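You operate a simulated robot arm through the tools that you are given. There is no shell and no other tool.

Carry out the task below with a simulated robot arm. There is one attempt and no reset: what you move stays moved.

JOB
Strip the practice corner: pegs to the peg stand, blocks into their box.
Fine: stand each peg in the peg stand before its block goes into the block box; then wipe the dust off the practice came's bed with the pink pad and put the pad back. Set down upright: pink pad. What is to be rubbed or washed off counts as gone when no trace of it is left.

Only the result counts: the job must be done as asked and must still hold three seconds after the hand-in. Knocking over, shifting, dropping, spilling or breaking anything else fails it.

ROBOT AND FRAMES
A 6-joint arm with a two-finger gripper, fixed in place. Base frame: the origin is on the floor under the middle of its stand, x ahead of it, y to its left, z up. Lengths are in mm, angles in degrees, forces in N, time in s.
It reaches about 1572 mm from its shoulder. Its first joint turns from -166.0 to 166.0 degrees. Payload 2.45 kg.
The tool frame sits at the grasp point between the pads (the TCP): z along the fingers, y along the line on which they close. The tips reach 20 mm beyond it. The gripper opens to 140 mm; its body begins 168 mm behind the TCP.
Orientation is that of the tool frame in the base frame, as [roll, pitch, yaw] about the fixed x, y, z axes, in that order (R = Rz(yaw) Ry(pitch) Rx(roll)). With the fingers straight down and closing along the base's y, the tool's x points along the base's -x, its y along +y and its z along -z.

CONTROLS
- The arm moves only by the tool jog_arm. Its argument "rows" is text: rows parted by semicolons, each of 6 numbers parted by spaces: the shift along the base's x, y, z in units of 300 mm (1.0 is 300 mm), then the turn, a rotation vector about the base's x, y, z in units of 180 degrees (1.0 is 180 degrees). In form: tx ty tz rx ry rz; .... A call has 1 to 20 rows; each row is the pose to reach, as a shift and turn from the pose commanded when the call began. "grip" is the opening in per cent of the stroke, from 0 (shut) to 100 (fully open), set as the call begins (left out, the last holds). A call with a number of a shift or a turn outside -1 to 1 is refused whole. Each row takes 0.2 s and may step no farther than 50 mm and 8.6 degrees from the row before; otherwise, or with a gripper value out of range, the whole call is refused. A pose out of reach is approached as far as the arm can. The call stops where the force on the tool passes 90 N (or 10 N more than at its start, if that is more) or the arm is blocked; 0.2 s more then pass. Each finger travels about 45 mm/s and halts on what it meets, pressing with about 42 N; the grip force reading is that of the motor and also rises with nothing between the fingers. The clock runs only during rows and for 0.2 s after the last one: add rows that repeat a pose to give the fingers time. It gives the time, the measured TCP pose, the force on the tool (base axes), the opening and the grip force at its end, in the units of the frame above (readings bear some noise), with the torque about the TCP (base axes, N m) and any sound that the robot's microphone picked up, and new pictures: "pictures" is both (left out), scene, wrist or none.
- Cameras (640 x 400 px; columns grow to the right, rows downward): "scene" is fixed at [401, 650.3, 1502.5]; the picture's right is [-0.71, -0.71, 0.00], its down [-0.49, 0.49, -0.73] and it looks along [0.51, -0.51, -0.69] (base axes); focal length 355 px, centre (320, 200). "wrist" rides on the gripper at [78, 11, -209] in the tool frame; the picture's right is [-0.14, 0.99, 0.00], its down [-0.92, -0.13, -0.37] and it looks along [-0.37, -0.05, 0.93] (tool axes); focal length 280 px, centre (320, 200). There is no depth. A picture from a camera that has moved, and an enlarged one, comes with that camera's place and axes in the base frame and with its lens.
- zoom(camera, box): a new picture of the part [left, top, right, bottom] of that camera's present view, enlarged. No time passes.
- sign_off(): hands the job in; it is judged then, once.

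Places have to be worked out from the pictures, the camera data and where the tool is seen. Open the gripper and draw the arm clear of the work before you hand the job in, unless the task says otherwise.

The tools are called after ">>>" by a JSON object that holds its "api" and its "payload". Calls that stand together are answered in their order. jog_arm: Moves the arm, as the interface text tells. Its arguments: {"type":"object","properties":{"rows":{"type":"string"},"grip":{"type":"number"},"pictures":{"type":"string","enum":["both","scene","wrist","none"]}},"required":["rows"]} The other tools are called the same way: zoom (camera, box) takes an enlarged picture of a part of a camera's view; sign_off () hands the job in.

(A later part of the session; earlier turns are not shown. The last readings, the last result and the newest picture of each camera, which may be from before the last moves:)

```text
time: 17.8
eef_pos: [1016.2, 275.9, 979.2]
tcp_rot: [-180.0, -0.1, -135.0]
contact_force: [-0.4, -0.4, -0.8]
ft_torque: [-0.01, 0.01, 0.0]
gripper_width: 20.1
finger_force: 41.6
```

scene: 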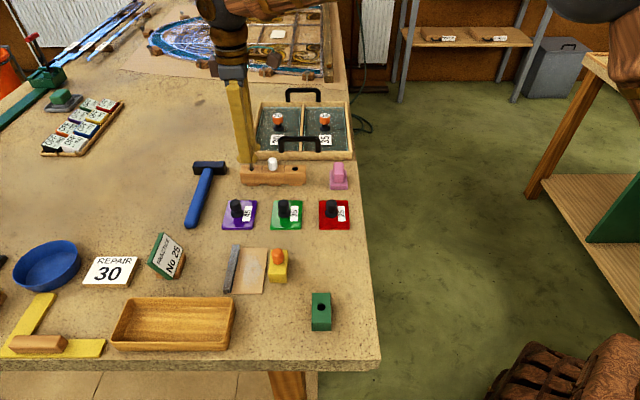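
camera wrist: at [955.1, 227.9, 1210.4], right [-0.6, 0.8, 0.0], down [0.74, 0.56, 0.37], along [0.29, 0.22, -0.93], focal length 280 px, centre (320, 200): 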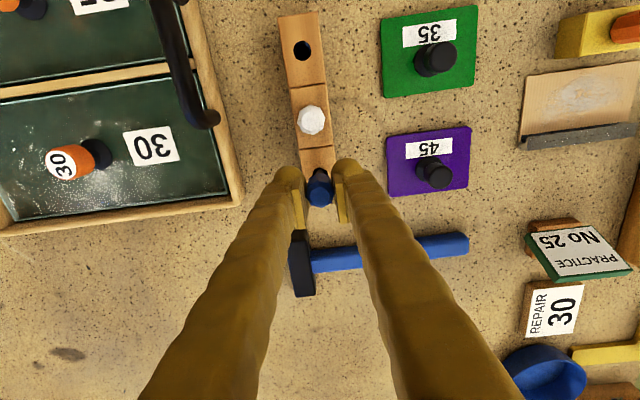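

>>> {"api": "jog_arm", "payload": {"rows": "0 0 -0.006 0 0 0; 0 0 -0.012 0 0 0; 0 0 -0.012 0 0 0", "pictures": "scene"}}

>>> {"api": "zoom", "payload": {"camera": "scene", "box": [220, 130, 300, 195]}}

>>> {"api": "zoom", "payload": {"camera": "wrist", "box": [270, 130, 370, 215]}}

```text
time: 18.6
eef_pos: [1017.1, 276.5, 975.3]
tcp_rot: [179.9, 0.0, -134.9]
contact_force: [0.5, 0.0, -0.7]
ft_torque: [0.0, 0.01, 0.01]
gripper_width: 19.8
finger_force: 42.1
```

scene: 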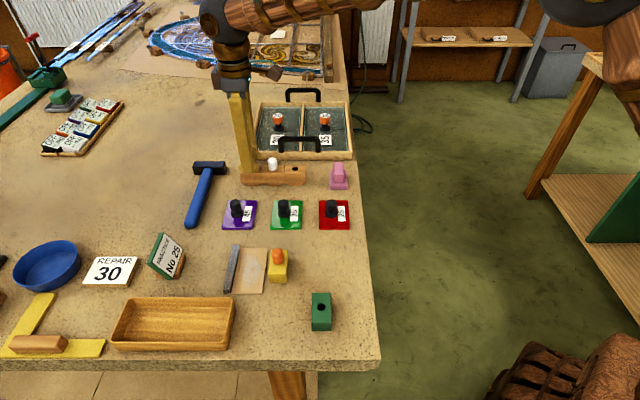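

```text
6.15 times, centred on (260, 162) of scene
camera zoom: at [401.0, 650.3, 1502.5], right [-0.71, -0.71, 0.0], down [-0.49, 0.49, -0.73], along [0.51, -0.51, -0.69], focal length 2185 px, centre (689, 431)
```

zoom: 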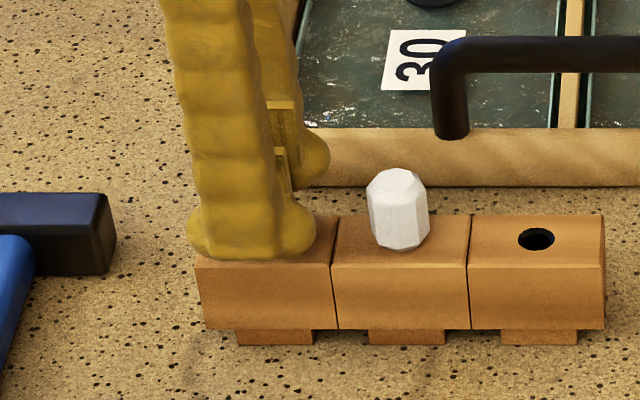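

```text
4.71 times, centred on (320, 172) of wrist
camera zoom: at [954.7, 228.3, 1184.4], right [-0.6, 0.8, 0.0], down [0.74, 0.56, 0.37], along [0.29, 0.22, -0.93], focal length 1320 px, centre (320, 329)
```

zoom: 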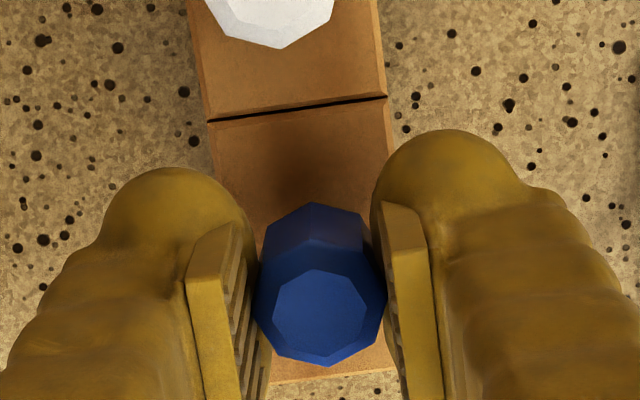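

Still no vertical force at z ≈ 975.5; I continue down 2 mm at a time.

>>> {"api": "jog_arm", "payload": {"rows": "0 0 -0.004 0 0 0; 0 0 -0.007 0 0 0; 0 0 -0.007 0 0 0", "pictures": "none"}}

```text
time: 19.4
eef_pos: [1017.5, 276.3, 974.5]
tcp_rot: [-180.0, 0.0, -135.1]
contact_force: [-0.3, -0.1, -1.0]
ft_torque: [-0.02, -0.01, 0.01]
gripper_width: 20.2
finger_force: 41.9
```

>>> {"api": "jog_arm", "payload": {"rows": "0 0 -0.004 0 0 0; 0 0 -0.007 0 0 0; 0 0 -0.007 0 0 0", "pictures": "none"}}

```text
time: 20.2
eef_pos: [1017.1, 276.7, 971.9]
tcp_rot: [-179.9, 0.0, -135.0]
contact_force: [0.2, 0.5, 0.1]
ft_torque: [-0.02, -0.01, -0.01]
gripper_width: 19.7
finger_force: 42.1
```

>>> {"api": "zoom", "payload": {"camera": "wrist", "box": [270, 130, 370, 215]}}

>>> {"api": "zoom", "payload": {"camera": "scene", "box": [220, 130, 300, 195]}}

```text
4.71 times, centred on (320, 172) of wrist
camera zoom: at [954.6, 228.3, 1180.4], right [-0.6, 0.8, 0.0], down [0.74, 0.56, 0.37], along [0.29, 0.22, -0.93], focal length 1320 px, centre (320, 329)
```

zoom: 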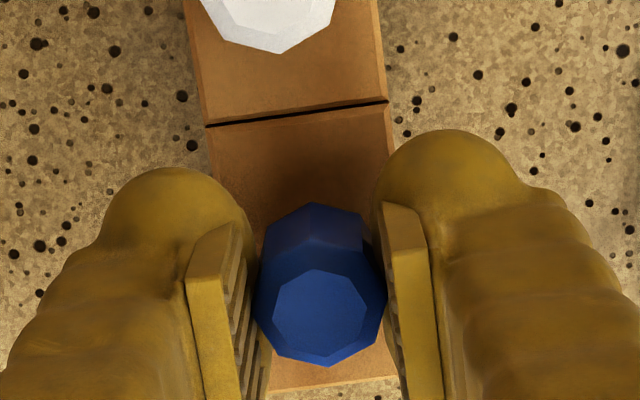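

```text
6.15 times, centred on (260, 162) of scene
camera zoom: at [401.0, 650.3, 1502.5], right [-0.71, -0.71, 0.0], down [-0.49, 0.49, -0.73], along [0.51, -0.51, -0.69], focal length 2185 px, centre (689, 431)
```

zoom: 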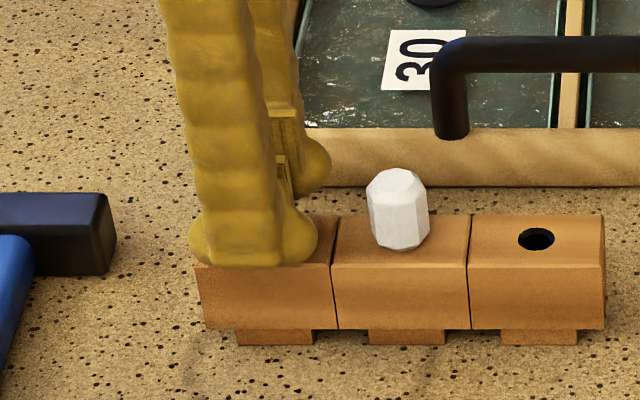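

>>> {"api": "jog_arm", "payload": {"rows": "0 0 -0.003 0 0 0; 0 0 -0.006 0 0 0; 0 0 -0.006 0 0 0", "pictures": "none"}}

```text
time: 21.0
eef_pos: [1017.5, 276.7, 969.7]
tcp_rot: [-179.9, 0.1, -135.0]
contact_force: [-0.4, -0.5, -0.4]
ft_torque: [0.0, -0.02, -0.01]
gripper_width: 20.0
finger_force: 42.2
```

>>> {"api": "jog_arm", "payload": {"rows": "0 0 -0.003 0 0 0; 0 0 -0.005 0 0 0; 0 0 -0.005 0 0 0", "pictures": "none"}}

```text
time: 21.8
eef_pos: [1017.8, 275.5, 969.7]
tcp_rot: [-179.9, 0.1, -134.9]
contact_force: [0.3, -2.4, 15.4]
ft_torque: [-0.09, 0.05, 0.0]
gripper_width: 19.6
finger_force: 42.1
```

A 15 N upward force appeared at z ≈ 969, so the peg is seated. I relax 0.6 mm and open the fingers.

>>> {"api": "jog_arm", "payload": {"rows": "0 0 0.002 0 0 0; 0 0 0.002 0 0 0; 0 0 0.002 0 0 0; 0 0 0.002 0 0 0; 0 0 0.002 0 0 0", "grip": 40}}

>>> {"api": "zoom", "payload": {"camera": "wrist", "box": [250, 120, 390, 220]}}

>>> {"api": "zoom", "payload": {"camera": "scene", "box": [220, 130, 300, 195]}}

```text
time: 23.0
eef_pos: [1018.2, 277.2, 967.8]
tcp_rot: [180.0, -0.1, -135.0]
contact_force: [0.0, 0.3, -1.0]
ft_torque: [-0.01, -0.01, 0.02]
gripper_width: 56.2
finger_force: 0.1
camera wrist: at [954.7, 228.5, 1177.6], right [-0.6, 0.8, 0.0], down [0.74, 0.56, 0.37], along [0.29, 0.22, -0.93], focal length 280 px, centre (320, 200)
```

scene: 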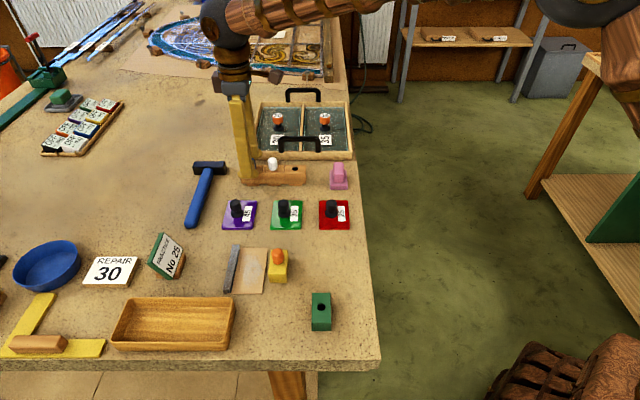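
wrist: 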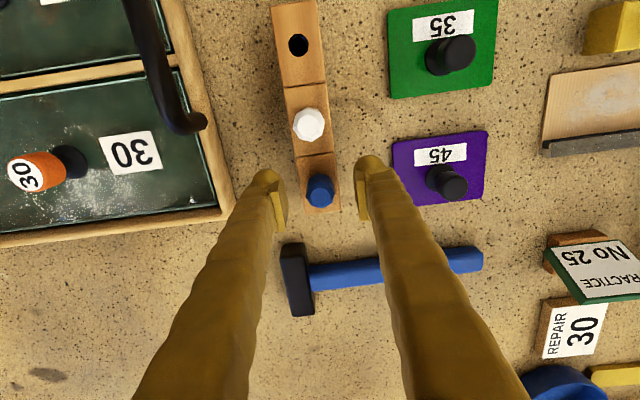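

```text
4.00 times, centred on (320, 170) of wrist
camera zoom: at [954.7, 228.5, 1177.6], right [-0.6, 0.8, 0.0], down [0.74, 0.56, 0.37], along [0.29, 0.22, -0.93], focal length 1122 px, centre (320, 320)
```

zoom: 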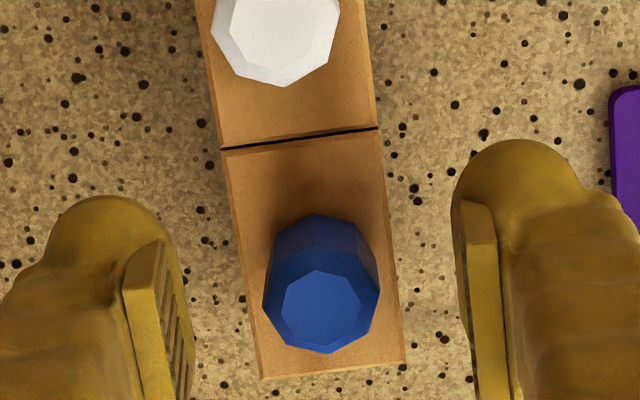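

```text
6.15 times, centred on (260, 162) of scene
camera zoom: at [401.0, 650.3, 1502.5], right [-0.71, -0.71, 0.0], down [-0.49, 0.49, -0.73], along [0.51, -0.51, -0.69], focal length 2185 px, centre (689, 431)
```

zoom: 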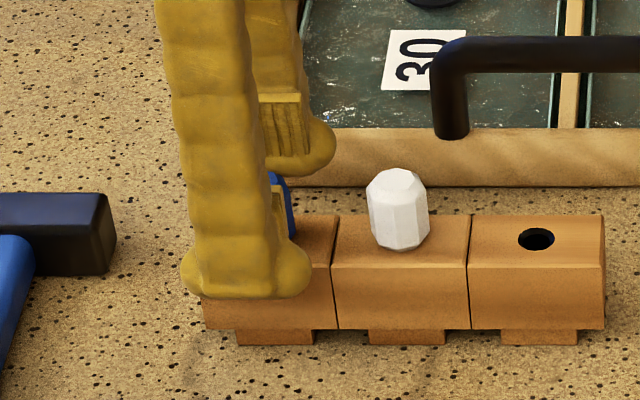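

The blue peg stands in the stand and the hand is free of it. I raise the hand clear.

>>> {"api": "jog_arm", "payload": {"rows": "0 0 0.06 0 0 0; 0 0 0.16 0 0 0; 0 0 0.3 0 0 0; 0 0 0.45 0 0 0; 0 0 0.45 0 0 0"}}

>>> {"api": "zoom", "payload": {"camera": "scene", "box": [220, 130, 300, 195]}}

>>> {"api": "zoom", "payload": {"camera": "wrist", "box": [250, 20, 370, 190]}}

```text
time: 24.2
eef_pos: [1017.8, 276.5, 1104.3]
tcp_rot: [180.0, 0.0, -135.0]
contact_force: [0.1, 0.0, -0.9]
ft_torque: [0.0, -0.01, 0.02]
gripper_width: 55.9
finger_force: 0.1
camera wrist: at [954.6, 228.5, 1312.6], right [-0.6, 0.8, 0.0], down [0.74, 0.56, 0.37], along [0.29, 0.22, -0.93], focal length 280 px, centre (320, 200)
```

scene: 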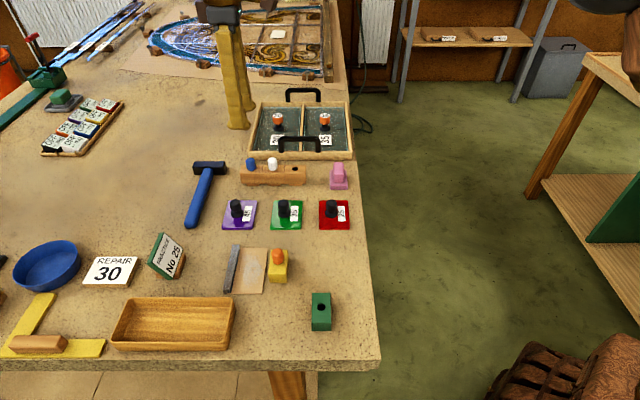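
wrist: 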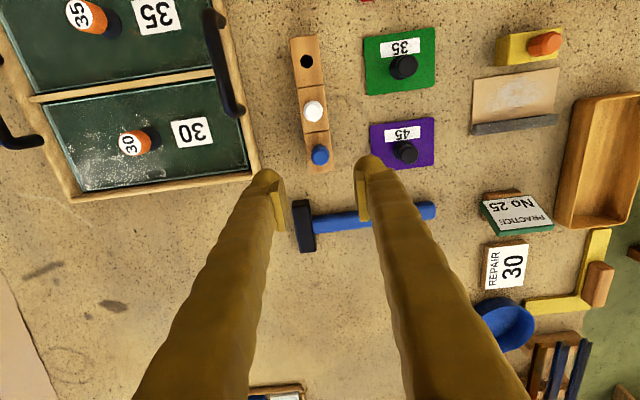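

```text
6.15 times, centred on (260, 162) of scene
camera zoom: at [401.0, 650.3, 1502.5], right [-0.71, -0.71, 0.0], down [-0.49, 0.49, -0.73], along [0.51, -0.51, -0.69], focal length 2185 px, centre (689, 431)
```

zoom: 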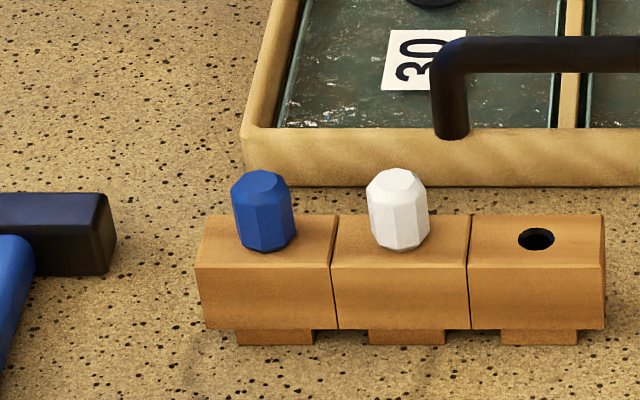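

```text
2.35 times, centred on (310, 105) of wrist
camera zoom: at [954.6, 228.5, 1312.6], right [-0.6, 0.8, 0.0], down [0.74, 0.56, 0.37], along [0.29, 0.22, -0.93], focal length 660 px, centre (344, 424)
```

zoom: 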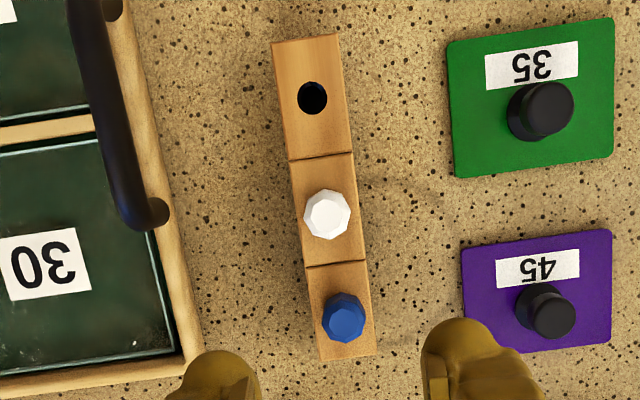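

The blue peg stands just like the white one. Now I go for the orange peg on the yellow block at about (761, 406), keeping the same hand orientation.

>>> {"api": "jog_arm", "payload": {"rows": "-0.122 0.0616 0 0 0 0; -0.2446 0.123 0 0 0 0; -0.367 0.185 0 0 0 0; -0.489 0.246 0 0 0 0; -0.6114 0.308 0 0 0 0; -0.7337 0.369 -0.05 0 0 0; -0.856 0.431 -0.1 0 0 0; -0.856 0.431 -0.14 0 0 0; -0.856 0.431 -0.14 0 0 0", "grip": 50}}

>>> {"api": "zoom", "payload": {"camera": "wrist", "box": [240, 120, 400, 240]}}

```text
time: 26.2
eef_pos: [760.5, 404.8, 1064.0]
tcp_rot: [179.9, 0.1, -134.9]
contact_force: [1.0, -0.6, 0.5]
ft_torque: [0.02, -0.01, -0.04]
gripper_width: 69.9
finger_force: 0.1
camera wrist: at [697.7, 356.9, 1271.0], right [-0.6, 0.8, 0.0], down [0.74, 0.56, 0.37], along [0.29, 0.22, -0.93], focal length 280 px, centre (320, 200)
```

scene: 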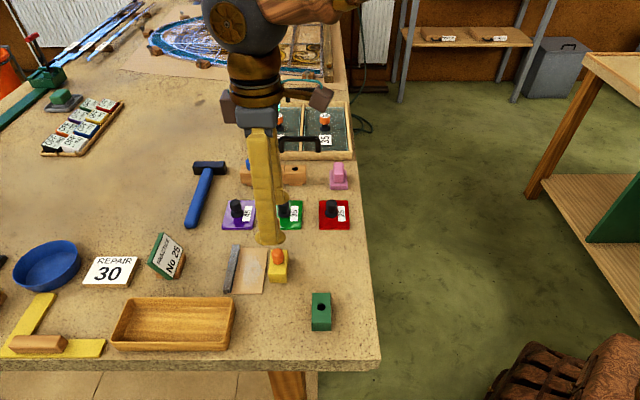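
wrist: 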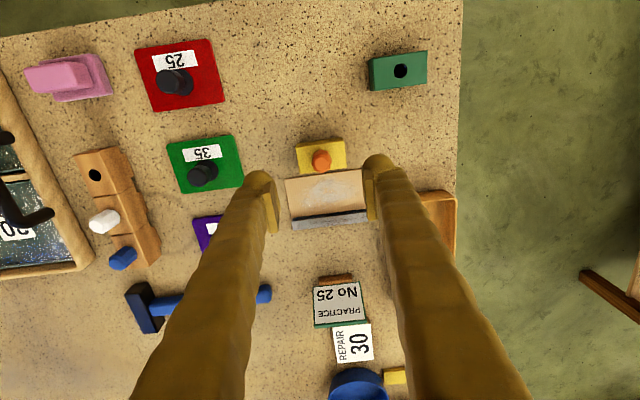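

```text
3.33 times, centred on (320, 180) of wrist
camera zoom: at [697.7, 356.9, 1271.0], right [-0.6, 0.8, 0.0], down [0.74, 0.56, 0.37], along [0.29, 0.22, -0.93], focal length 935 px, centre (320, 267)
```

zoom: 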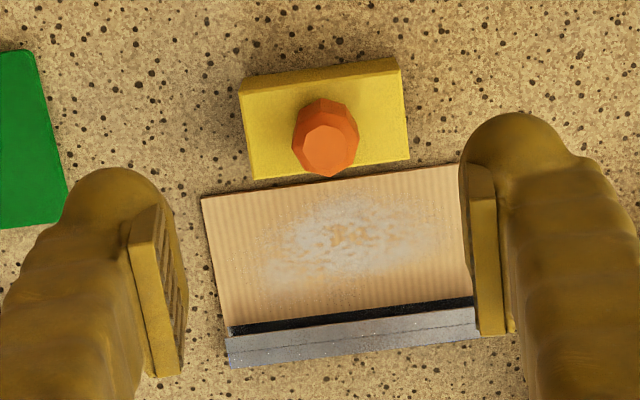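

The orange peg is at about (760, 407), nearly under the hand. I shift 2 mm and go down over it, then close.

>>> {"api": "jog_arm", "payload": {"rows": "-0.0014 0.006 -0.1 0 0 0; -0.0014 0.006 -0.2 0 0 0; -0.0014 0.006 -0.28 0 0 0; -0.0014 0.006 -0.325 0 0 0; -0.0014 0.006 -0.35 0 0 0; -0.0014 0.006 -0.35 0 0 0"}}

>>> {"api": "zoom", "payload": {"camera": "wrist", "box": [240, 130, 400, 230]}}

```text
time: 27.6
eef_pos: [759.9, 405.7, 956.7]
tcp_rot: [-180.0, -0.1, -135.0]
contact_force: [-0.5, 0.7, 0.5]
ft_torque: [0.0, 0.0, 0.02]
gripper_width: 69.8
finger_force: 0.1
camera wrist: at [697.3, 359.1, 1165.5], right [-0.6, 0.8, 0.0], down [0.74, 0.56, 0.37], along [0.29, 0.22, -0.93], focal length 280 px, centre (320, 200)
```

scene: 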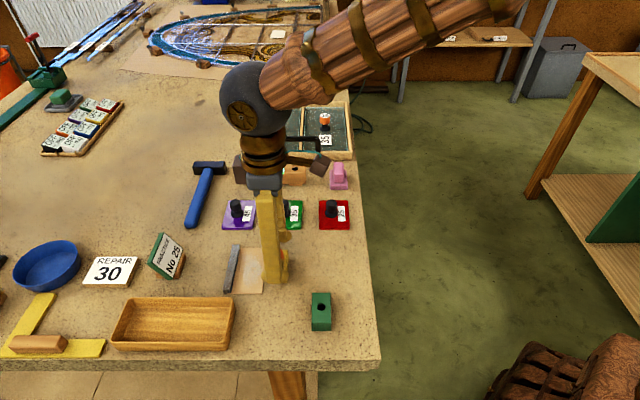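
wrist: 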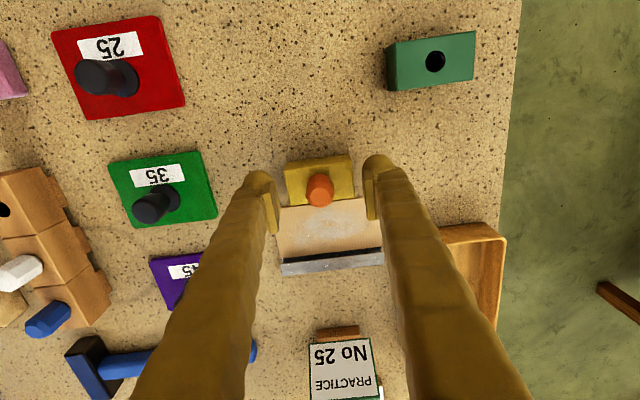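

```text
4.00 times, centred on (320, 180) of wrist
camera zoom: at [697.3, 359.1, 1165.5], right [-0.6, 0.8, 0.0], down [0.74, 0.56, 0.37], along [0.29, 0.22, -0.93], focal length 1122 px, centre (320, 280)
```

zoom: 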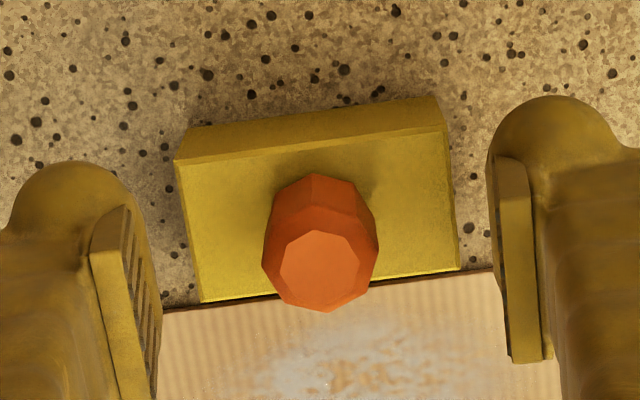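

The orange peg is centred between the fingers; I shift 1 mm outward so it sits in the pads as the blue one did, and close.

>>> {"api": "jog_arm", "payload": {"rows": "0.0026 0.0026 0 0 0 0; 0.0026 0.0026 0 0 0 0; 0.0026 0.0026 0 0 0 0; 0.0026 0.0026 0 0 0 0; 0.0026 0.0026 0 0 0 0; 0.0026 0.0026 0 0 0 0", "grip": 0, "pictures": "none"}}

```text
time: 29.0
eef_pos: [761.4, 407.8, 958.1]
tcp_rot: [180.0, 0.0, -135.0]
contact_force: [2.3, -0.3, -1.8]
ft_torque: [0.01, -0.04, 0.01]
gripper_width: 20.2
finger_force: 42.2
```

Firm grip at 20 mm with hardly any side load. I lift straight up.

>>> {"api": "jog_arm", "payload": {"rows": "0 0 0.02 0 0 0; 0 0 0.06 0 0 0; 0 0 0.12 0 0 0; 0 0 0.2 0 0 0; 0 0 0.3 0 0 0; 0 0 0.3 0 0 0"}}

>>> {"api": "zoom", "payload": {"camera": "wrist", "box": [260, 120, 380, 220]}}

>>> {"api": "zoom", "payload": {"camera": "scene", "box": [220, 220, 310, 305]}}

```text
time: 30.4
eef_pos: [760.5, 407.7, 1046.1]
tcp_rot: [-180.0, 0.0, -134.9]
contact_force: [-0.5, 0.3, -0.1]
ft_torque: [-0.05, 0.04, 0.01]
gripper_width: 20.1
finger_force: 42.2
camera wrist: at [697.9, 359.9, 1255.4], right [-0.6, 0.8, 0.0], down [0.74, 0.56, 0.37], along [0.29, 0.22, -0.93], focal length 280 px, centre (320, 200)
```

scene: 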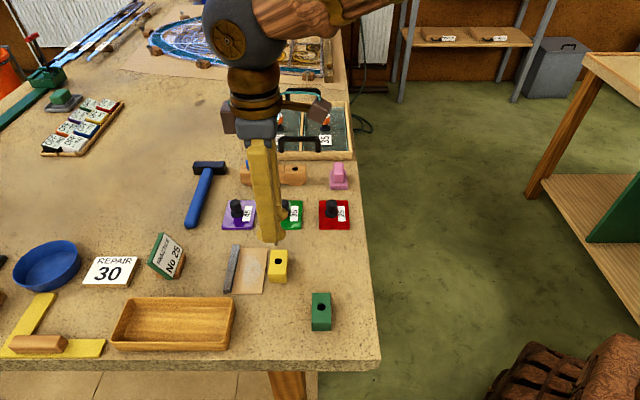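
wrist: 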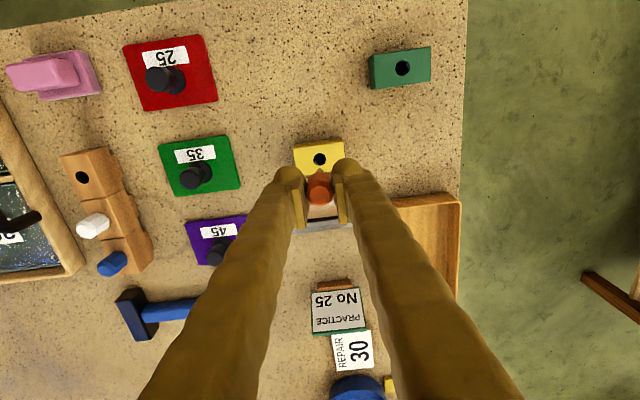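

```text
4.00 times, centred on (320, 170) of wrist
camera zoom: at [697.9, 359.9, 1255.4], right [-0.6, 0.8, 0.0], down [0.74, 0.56, 0.37], along [0.29, 0.22, -0.93], focal length 1122 px, centre (320, 320)
```

zoom: 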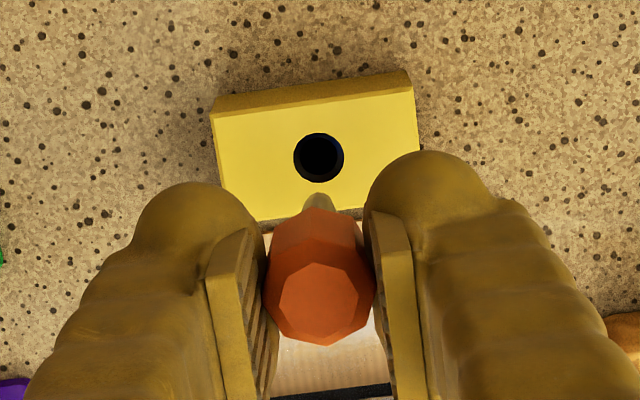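

```text
4.71 times, centred on (265, 262) of scene
camera zoom: at [401.0, 650.3, 1502.5], right [-0.71, -0.71, 0.0], down [-0.49, 0.49, -0.73], along [0.51, -0.51, -0.69], focal length 1671 px, centre (579, -94)
```

zoom: 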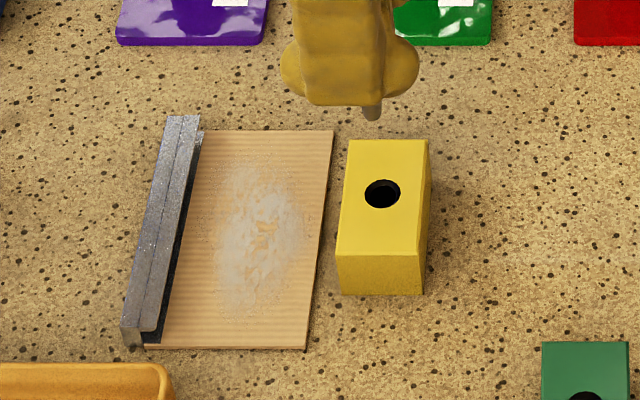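

The orange peg is out cleanly. I carry it, raised, to above the near empty hole at about (940, 199).

>>> {"api": "jog_arm", "payload": {"rows": "0 0 0.15 0 0 0; 0.0855 -0.0994 0.16 0 0 0; 0.171 -0.1988 0.16 0 0 0; 0.2565 -0.298 0.16 0 0 0; 0.342 -0.3976 0.16 0 0 0; 0.4275 -0.497 0.16 0 0 0; 0.513 -0.5964 0.16 0 0 0; 0.5985 -0.6957 0.16 0 0 0; 0.5985 -0.6957 0.047 0 0 0; 0.5985 -0.6957 0.047 0 0 0"}}

>>> {"api": "zoom", "payload": {"camera": "wrist", "box": [260, 120, 380, 220]}}

>>> {"api": "zoom", "payload": {"camera": "scene", "box": [250, 110, 350, 195]}}

```text
time: 32.6
eef_pos: [941.6, 198.5, 1060.6]
tcp_rot: [-180.0, 0.1, -134.9]
contact_force: [0.7, 0.3, 0.1]
ft_torque: [-0.02, -0.01, -0.03]
gripper_width: 20.0
finger_force: 42.1
camera wrist: at [877.7, 150.5, 1268.8], right [-0.6, 0.8, 0.0], down [0.74, 0.56, 0.37], along [0.29, 0.22, -0.93], focal length 280 px, centre (320, 200)
```

scene: 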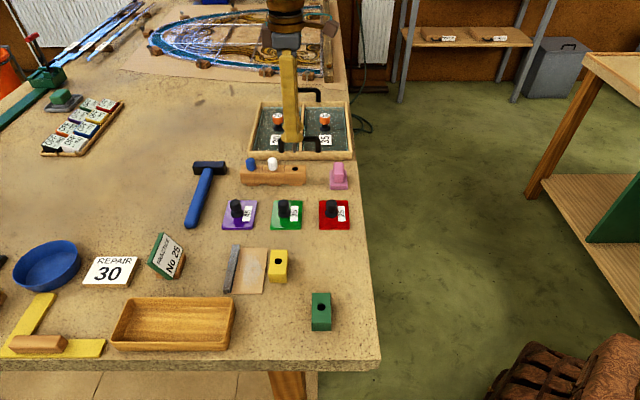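
wrist: 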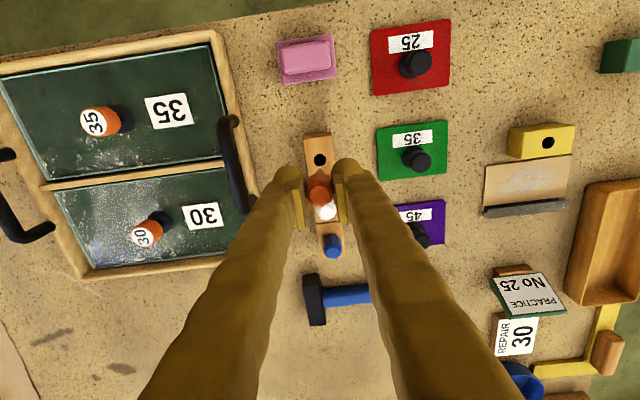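

```text
4.00 times, centred on (320, 170) of wrist
camera zoom: at [877.7, 150.5, 1268.8], right [-0.6, 0.8, 0.0], down [0.74, 0.56, 0.37], along [0.29, 0.22, -0.93], focal length 1122 px, centre (320, 320)
```

zoom: 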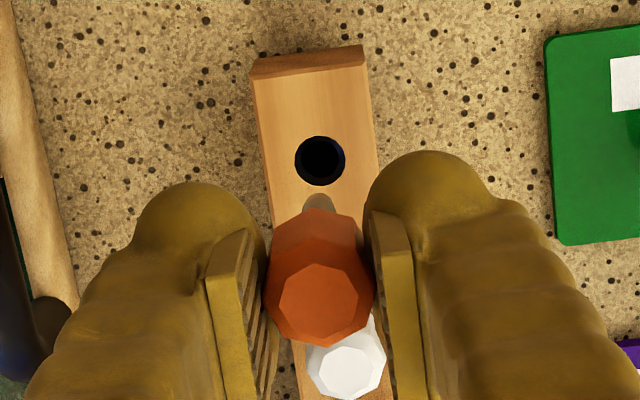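

```text
4.71 times, centred on (300, 152) of scene
camera zoom: at [401.0, 650.3, 1502.5], right [-0.71, -0.71, 0.0], down [-0.49, 0.49, -0.73], along [0.51, -0.51, -0.69], focal length 1671 px, centre (414, 424)
```

zoom: 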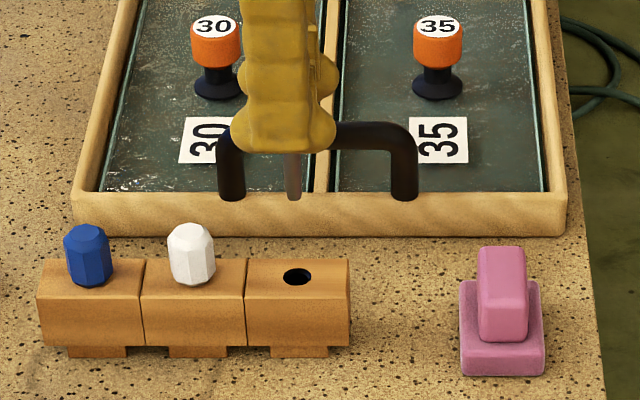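

The hole sits right under the peg (within about 1 mm). I go down until the tip is at the hole and check.

>>> {"api": "jog_arm", "payload": {"rows": "0.0015 0.0015 -0.06 0 0 0; 0.0015 0.0015 -0.11 0 0 0; 0.0015 0.0015 -0.15 0 0 0; 0.0015 0.0015 -0.165 0 0 0; 0.0015 0.0015 -0.165 0 0 0"}}

>>> {"api": "zoom", "payload": {"camera": "wrist", "box": [270, 130, 370, 215]}}

>>> {"api": "zoom", "payload": {"camera": "scene", "box": [260, 130, 340, 195]}}

```text
time: 33.8
eef_pos: [939.9, 199.7, 1010.9]
tcp_rot: [-180.0, -0.1, -135.0]
contact_force: [0.2, 1.1, 0.3]
ft_torque: [-0.03, 0.01, 0.0]
gripper_width: 20.1
finger_force: 42.0
camera wrist: at [878.3, 151.7, 1219.6], right [-0.6, 0.8, 0.0], down [0.74, 0.56, 0.37], along [0.29, 0.22, -0.93], focal length 280 px, centre (320, 200)
```

scene: 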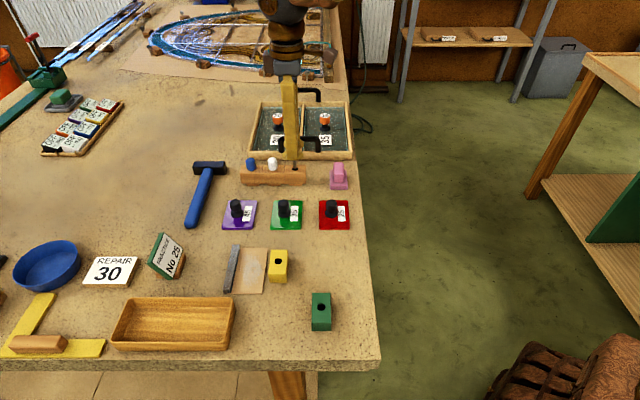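
wrist: 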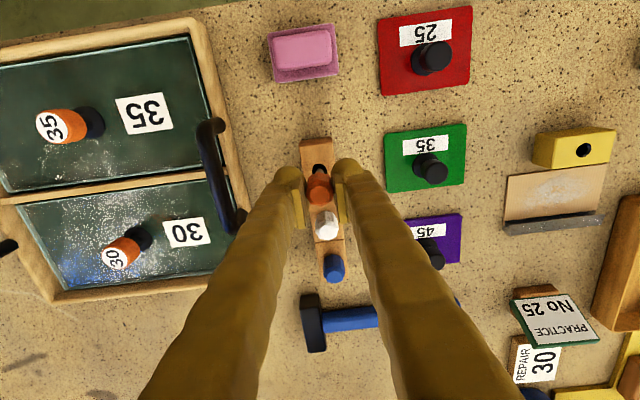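

```text
4.71 times, centred on (320, 172) of wrist
camera zoom: at [878.3, 151.7, 1219.6], right [-0.6, 0.8, 0.0], down [0.74, 0.56, 0.37], along [0.29, 0.22, -0.93], focal length 1320 px, centre (320, 329)
```

zoom: 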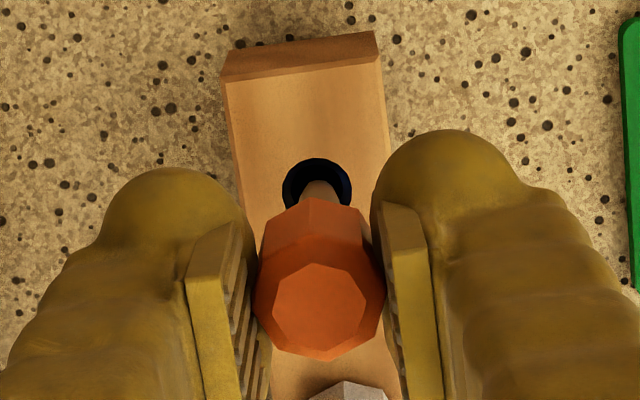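

```text
6.15 times, centred on (300, 162) of scene
camera zoom: at [401.0, 650.3, 1502.5], right [-0.71, -0.71, 0.0], down [-0.49, 0.49, -0.73], along [0.51, -0.51, -0.69], focal length 2185 px, centre (443, 431)
```

zoom: 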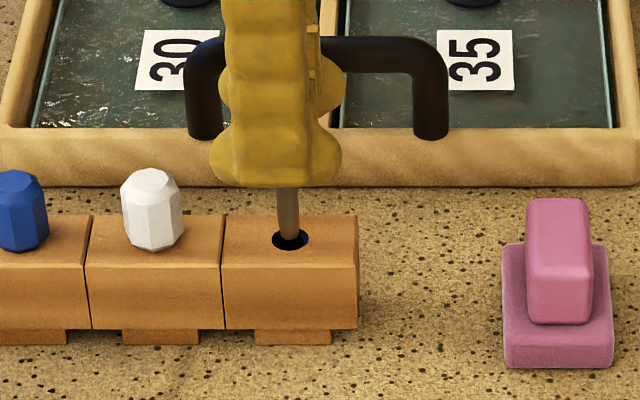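

The tip is entering the hole, centred. I lower to just short of seating, keeping small steps.

>>> {"api": "jog_arm", "payload": {"rows": "0 0 -0.03 0 0 0; 0 0 -0.06 0 0 0; 0 0 -0.09 0 0 0; 0 0 -0.115 0 0 0; 0 0 -0.128 0 0 0; 0 0 -0.128 0 0 0", "pictures": "none"}}

```text
time: 35.2
eef_pos: [941.1, 198.0, 972.7]
tcp_rot: [-180.0, 0.0, -134.9]
contact_force: [0.8, 0.1, -0.6]
ft_torque: [0.03, 0.01, 0.01]
gripper_width: 20.0
finger_force: 42.0
```

>>> {"api": "jog_arm", "payload": {"rows": "0 0 -0.003 0 0 0; 0 0 -0.006 0 0 0; 0 0 -0.006 0 0 0", "pictures": "none"}}

```text
time: 36.0
eef_pos: [940.0, 199.3, 971.3]
tcp_rot: [180.0, 0.0, -135.1]
contact_force: [-0.6, 0.3, -0.3]
ft_torque: [0.0, -0.01, -0.01]
gripper_width: 20.0
finger_force: 42.2
```

>>> {"api": "jog_arm", "payload": {"rows": "0 0 -0.003 0 0 0; 0 0 -0.005 0 0 0; 0 0 -0.005 0 0 0", "pictures": "none"}}

```text
time: 36.8
eef_pos: [941.9, 199.4, 971.1]
tcp_rot: [180.0, 0.1, -135.0]
contact_force: [-1.2, -2.5, 8.3]
ft_torque: [-0.04, 0.04, 0.01]
gripper_width: 20.2
finger_force: 41.6
```

Seated (8 N upward). I relax slightly and open.

>>> {"api": "jog_arm", "payload": {"rows": "0 0 0.0013 0 0 0; 0 0 0.0013 0 0 0; 0 0 0.0013 0 0 0; 0 0 0.0013 0 0 0; 0 0 0.0013 0 0 0", "grip": 40, "pictures": "none"}}

>>> {"api": "zoom", "payload": {"camera": "wrist", "box": [250, 120, 390, 220]}}

```text
time: 38.0
eef_pos: [941.9, 199.7, 970.0]
tcp_rot: [180.0, 0.0, -135.0]
contact_force: [-0.5, 0.7, -0.6]
ft_torque: [0.02, 0.0, 0.0]
gripper_width: 55.9
finger_force: 0.1
```

```text
4.00 times, centred on (320, 170) of wrist
camera zoom: at [878.5, 151.9, 1178.8], right [-0.6, 0.8, 0.0], down [0.74, 0.56, 0.37], along [0.29, 0.22, -0.93], focal length 1122 px, centre (320, 320)
```

zoom: 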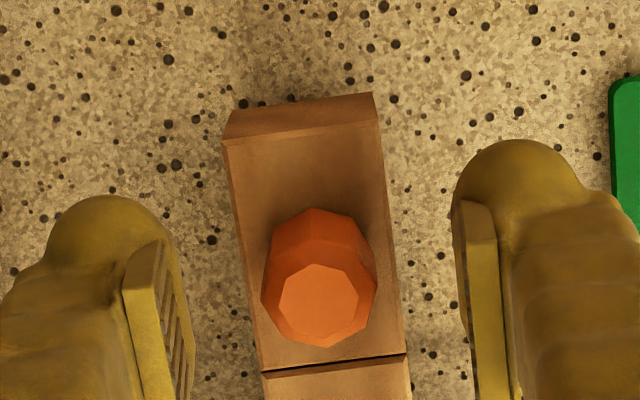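

The orange peg stands. I raise the hand, and go to the green block while turning it 90° so the fingers close across the block's width.

>>> {"api": "jog_arm", "payload": {"rows": "0 0 0.1 0 0 0; 0 0 0.25 0 0 0; 0 0 0.4 0 0 0; -0.0833 0.0582 0.4 0 0 -0.0417; -0.1667 0.1163 0.4 0 0 -0.0833; -0.25 0.1745 0.4 0 0 -0.125; -0.3333 0.2327 0.4 0 0 -0.1667; -0.4167 0.2908 0.4 0 0 -0.2083; -0.5 0.349 0.4 0 0 -0.25; -0.5833 0.4072 0.4 0 0 -0.2917; -0.6667 0.4653 0.4 0 0 -0.3333; -0.75 0.5235 0.4 0 0 -0.375; -0.8333 0.5817 0.4 0 0 -0.4167; -0.9167 0.6398 0.4 0 0 -0.4583; -1 0.698 0.4 0 0 -0.5; -1 0.698 0.4 0 0 -0.5", "grip": 60}}

>>> {"api": "zoom", "payload": {"camera": "scene", "box": [220, 130, 340, 205]}}

>>> {"api": "zoom", "payload": {"camera": "wrist", "box": [240, 80, 400, 200]}}

```text
time: 41.4
eef_pos: [641.1, 409.9, 1090.1]
tcp_rot: [180.0, 0.0, 134.9]
contact_force: [-0.1, -0.1, -0.1]
ft_torque: [0.03, 0.03, -0.01]
gripper_width: 83.9
finger_force: 0.1
camera wrist: at [594.0, 472.3, 1299.3], right [0.8, 0.6, 0.0], down [0.56, -0.74, 0.37], along [0.22, -0.29, -0.93], focal length 280 px, centre (320, 200)
```

scene: 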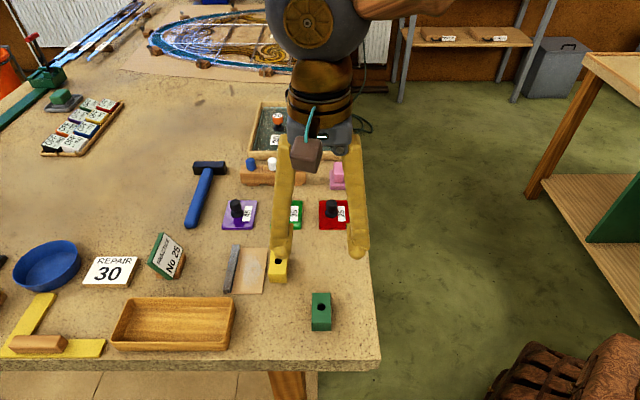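
wrist: 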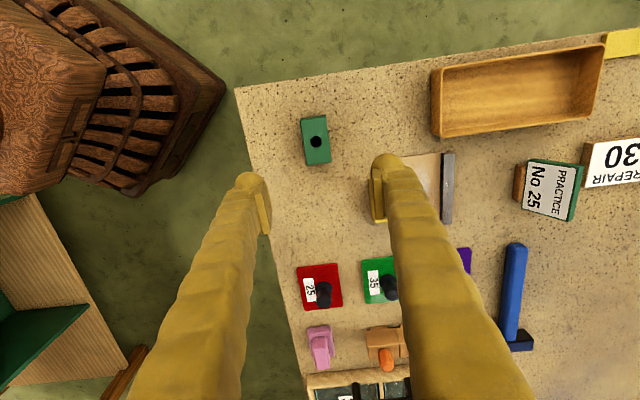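

```text
5.33 times, centred on (280, 168) of scene
camera zoom: at [401.0, 650.3, 1502.5], right [-0.71, -0.71, 0.0], down [-0.49, 0.49, -0.73], along [0.51, -0.51, -0.69], focal length 1894 px, centre (533, 373)
```

zoom: 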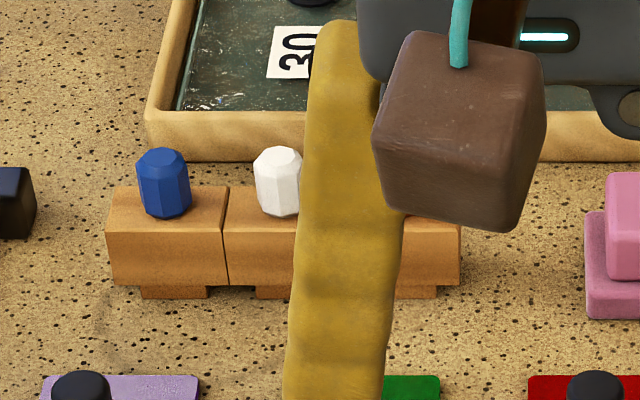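

```text
3.33 times, centred on (320, 140) of wrist
camera zoom: at [594.0, 472.3, 1299.3], right [0.8, 0.6, 0.0], down [0.56, -0.74, 0.37], along [0.22, -0.29, -0.93], focal length 935 px, centre (320, 400)
```

zoom: 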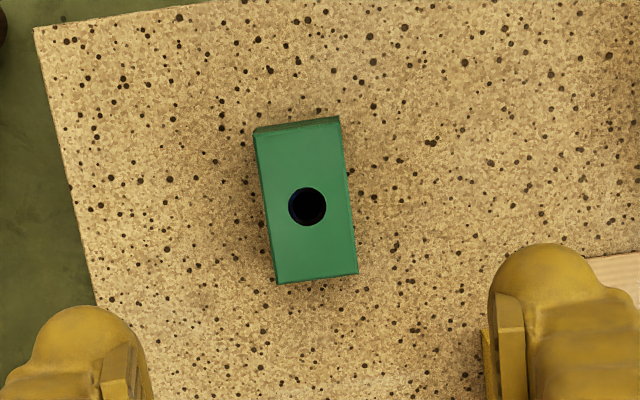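

The green block is square to the fingers, centred near (630, 417). I shift over it and go down so the pads take its upper half, then check.

>>> {"api": "jog_arm", "payload": {"rows": "-0.0373 0.0223 0 0 0 0; -0.0373 0.0223 -0.15 0 0 0; -0.0373 0.0223 -0.3 0 0 0; -0.0373 0.0223 -0.42 0 0 0; -0.0373 0.0223 -0.49 0 0 0; -0.0373 0.0223 -0.533 0 0 0; -0.0373 0.0223 -0.533 0 0 0"}}

>>> {"api": "zoom", "payload": {"camera": "scene", "box": [270, 250, 380, 340]}}

>>> {"api": "zoom", "payload": {"camera": "wrist", "box": [240, 120, 400, 240]}}

```text
time: 43.0
eef_pos: [629.8, 415.6, 930.8]
tcp_rot: [-179.9, 0.1, 135.0]
contact_force: [0.9, 0.3, -0.5]
ft_torque: [0.01, 0.0, -0.02]
gripper_width: 84.0
finger_force: 0.0
camera wrist: at [582.4, 479.3, 1139.3], right [0.8, 0.6, 0.0], down [0.56, -0.74, 0.37], along [0.22, -0.29, -0.93], focal length 280 px, centre (320, 200)
```

scene: 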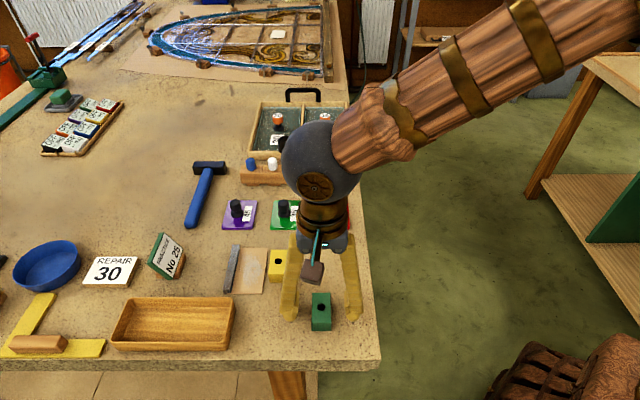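
wrist: 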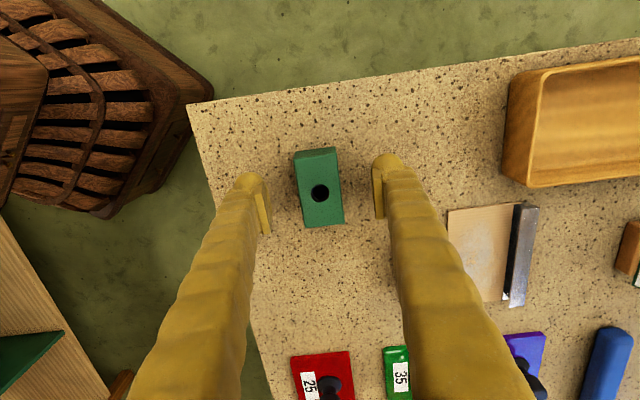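

```text
4.44 times, centred on (325, 295) of scene
camera zoom: at [401.0, 650.3, 1502.5], right [-0.71, -0.71, 0.0], down [-0.49, 0.49, -0.73], along [0.51, -0.51, -0.69], focal length 1578 px, centre (298, -222)
```

zoom: 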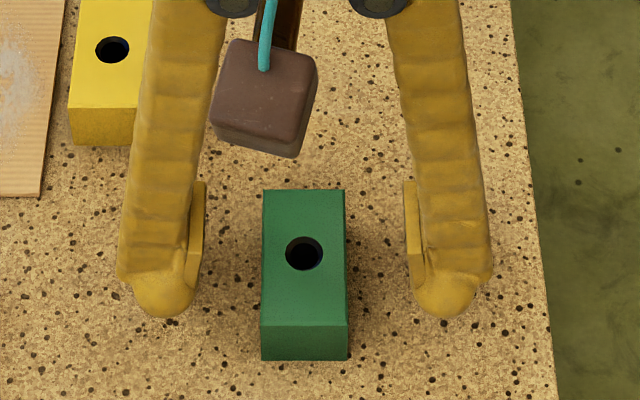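

```text
3.33 times, centred on (320, 180) of wrist
camera zoom: at [582.4, 479.3, 1139.3], right [0.8, 0.6, 0.0], down [0.56, -0.74, 0.37], along [0.22, -0.29, -0.93], focal length 935 px, centre (320, 267)
```

zoom: 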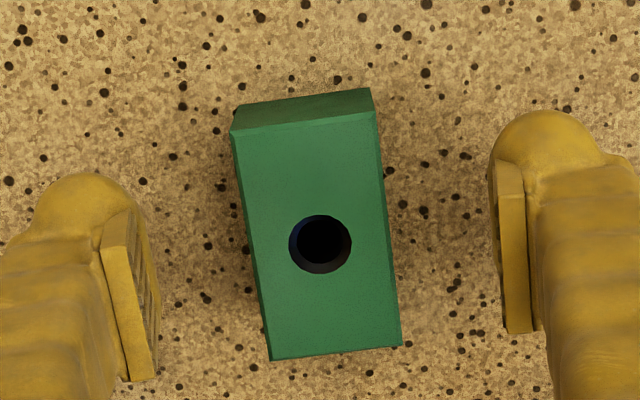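

The block is centred between the pads. I close on it.

>>> {"api": "jog_arm", "payload": {"rows": "0 0 0 0 0 0; 0 0 0 0 0 0; 0 0 0 0 0 0; 0 0 0 0 0 0; 0 0 0 0 0 0", "grip": 0, "pictures": "scene"}}

>>> {"api": "zoom", "payload": {"camera": "scene", "box": [270, 250, 380, 340]}}

```text
time: 44.2
eef_pos: [630.7, 416.5, 931.0]
tcp_rot: [180.0, 0.2, 135.1]
contact_force: [0.4, -0.8, -1.0]
ft_torque: [0.01, -0.01, -0.01]
gripper_width: 32.4
finger_force: 42.2
```

scene: 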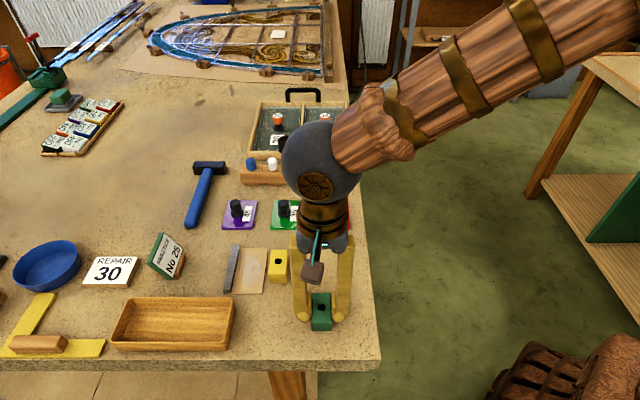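

```text
4.44 times, centred on (325, 295) of scene
camera zoom: at [401.0, 650.3, 1502.5], right [-0.71, -0.71, 0.0], down [-0.49, 0.49, -0.73], along [0.51, -0.51, -0.69], focal length 1578 px, centre (298, -222)
```

zoom: 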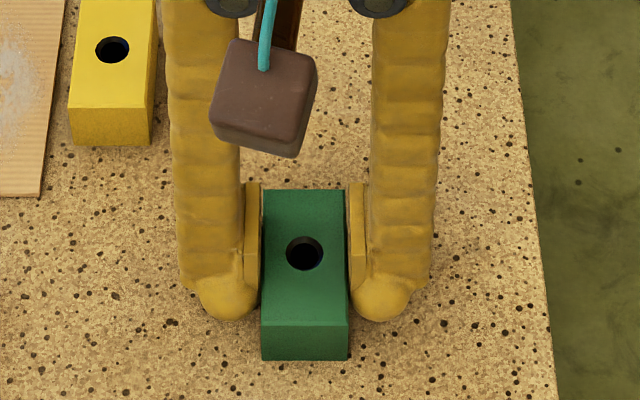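

Gripped at 32.4 mm. I lift the block and carry it above the box to measure the box from close range.

>>> {"api": "jog_arm", "payload": {"rows": "0 0 0.03 0 0 0; 0 0 0.12 0 0 0; 0 0 0.25 0 0 0; 0 0 0.4 0 0 0; 0.0867 0.1044 0.4 0 0 0; 0.1734 0.2089 0.4 0 0 0; 0.26 0.3133 0.4 0 0 0; 0.3469 0.4177 0.4 0 0 0; 0.4336 0.5221 0.4 0 0 0; 0.52 0.6266 0.4 0 0 0; 0.607 0.731 0.4 0 0 0; 0.607 0.731 0.4 0 0 0"}}

>>> {"api": "zoom", "payload": {"camera": "scene", "box": [90, 250, 270, 370]}}

>>> {"api": "zoom", "payload": {"camera": "wrist", "box": [200, 80, 440, 230]}}

```text
time: 46.8
eef_pos: [811.1, 635.1, 1051.1]
tcp_rot: [180.0, 0.1, 135.0]
contact_force: [-0.2, 0.0, -0.1]
ft_torque: [-0.01, 0.01, -0.01]
gripper_width: 32.6
finger_force: 41.6
camera wrist: at [764.5, 698.1, 1259.3], right [0.8, 0.6, 0.0], down [0.56, -0.74, 0.37], along [0.22, -0.29, -0.93], focal length 280 px, centre (320, 200)
```

scene: 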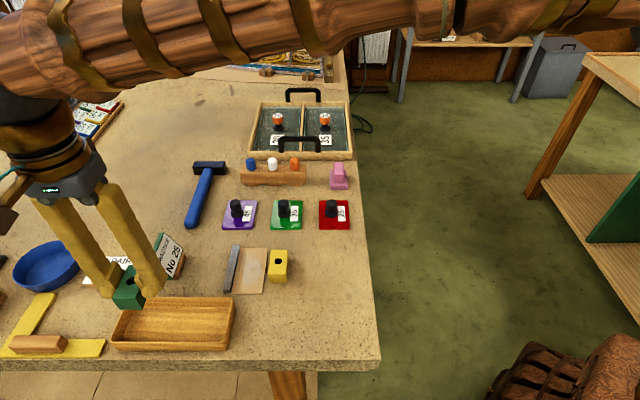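
wrist: 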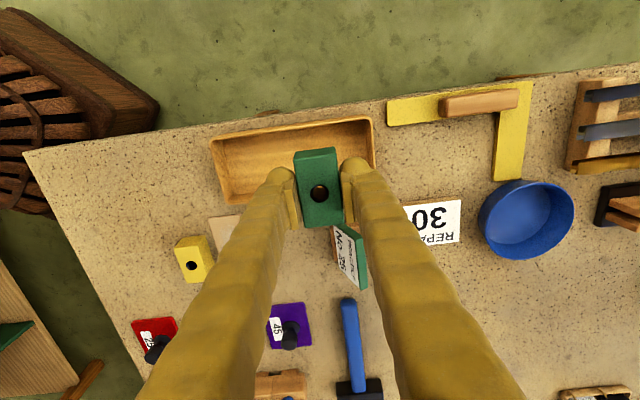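

```text
3.33 times, centred on (180, 310) of scene
camera zoom: at [401.0, 650.3, 1502.5], right [-0.71, -0.71, 0.0], down [-0.49, 0.49, -0.73], along [0.51, -0.51, -0.69], focal length 1184 px, centre (787, -167)
```

zoom: 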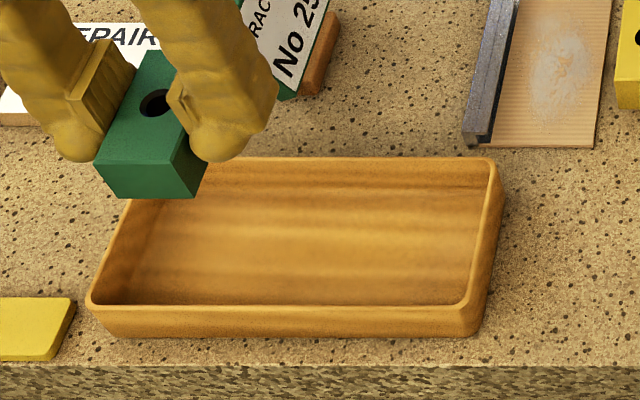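

```text
2.67 times, centred on (320, 155) of wrist
camera zoom: at [764.5, 698.1, 1259.3], right [0.8, 0.6, 0.0], down [0.56, -0.74, 0.37], along [0.22, -0.29, -0.93], focal length 748 px, centre (320, 320)
```

zoom: 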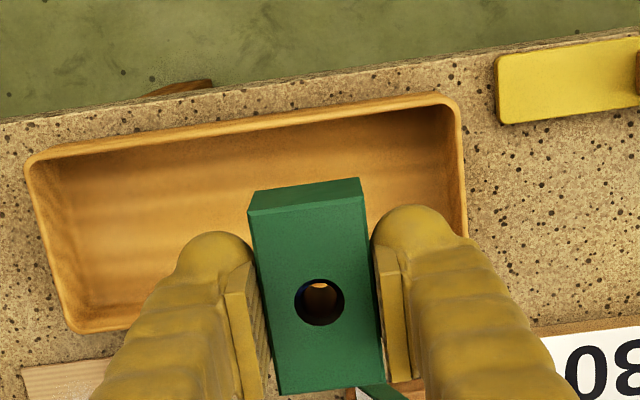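

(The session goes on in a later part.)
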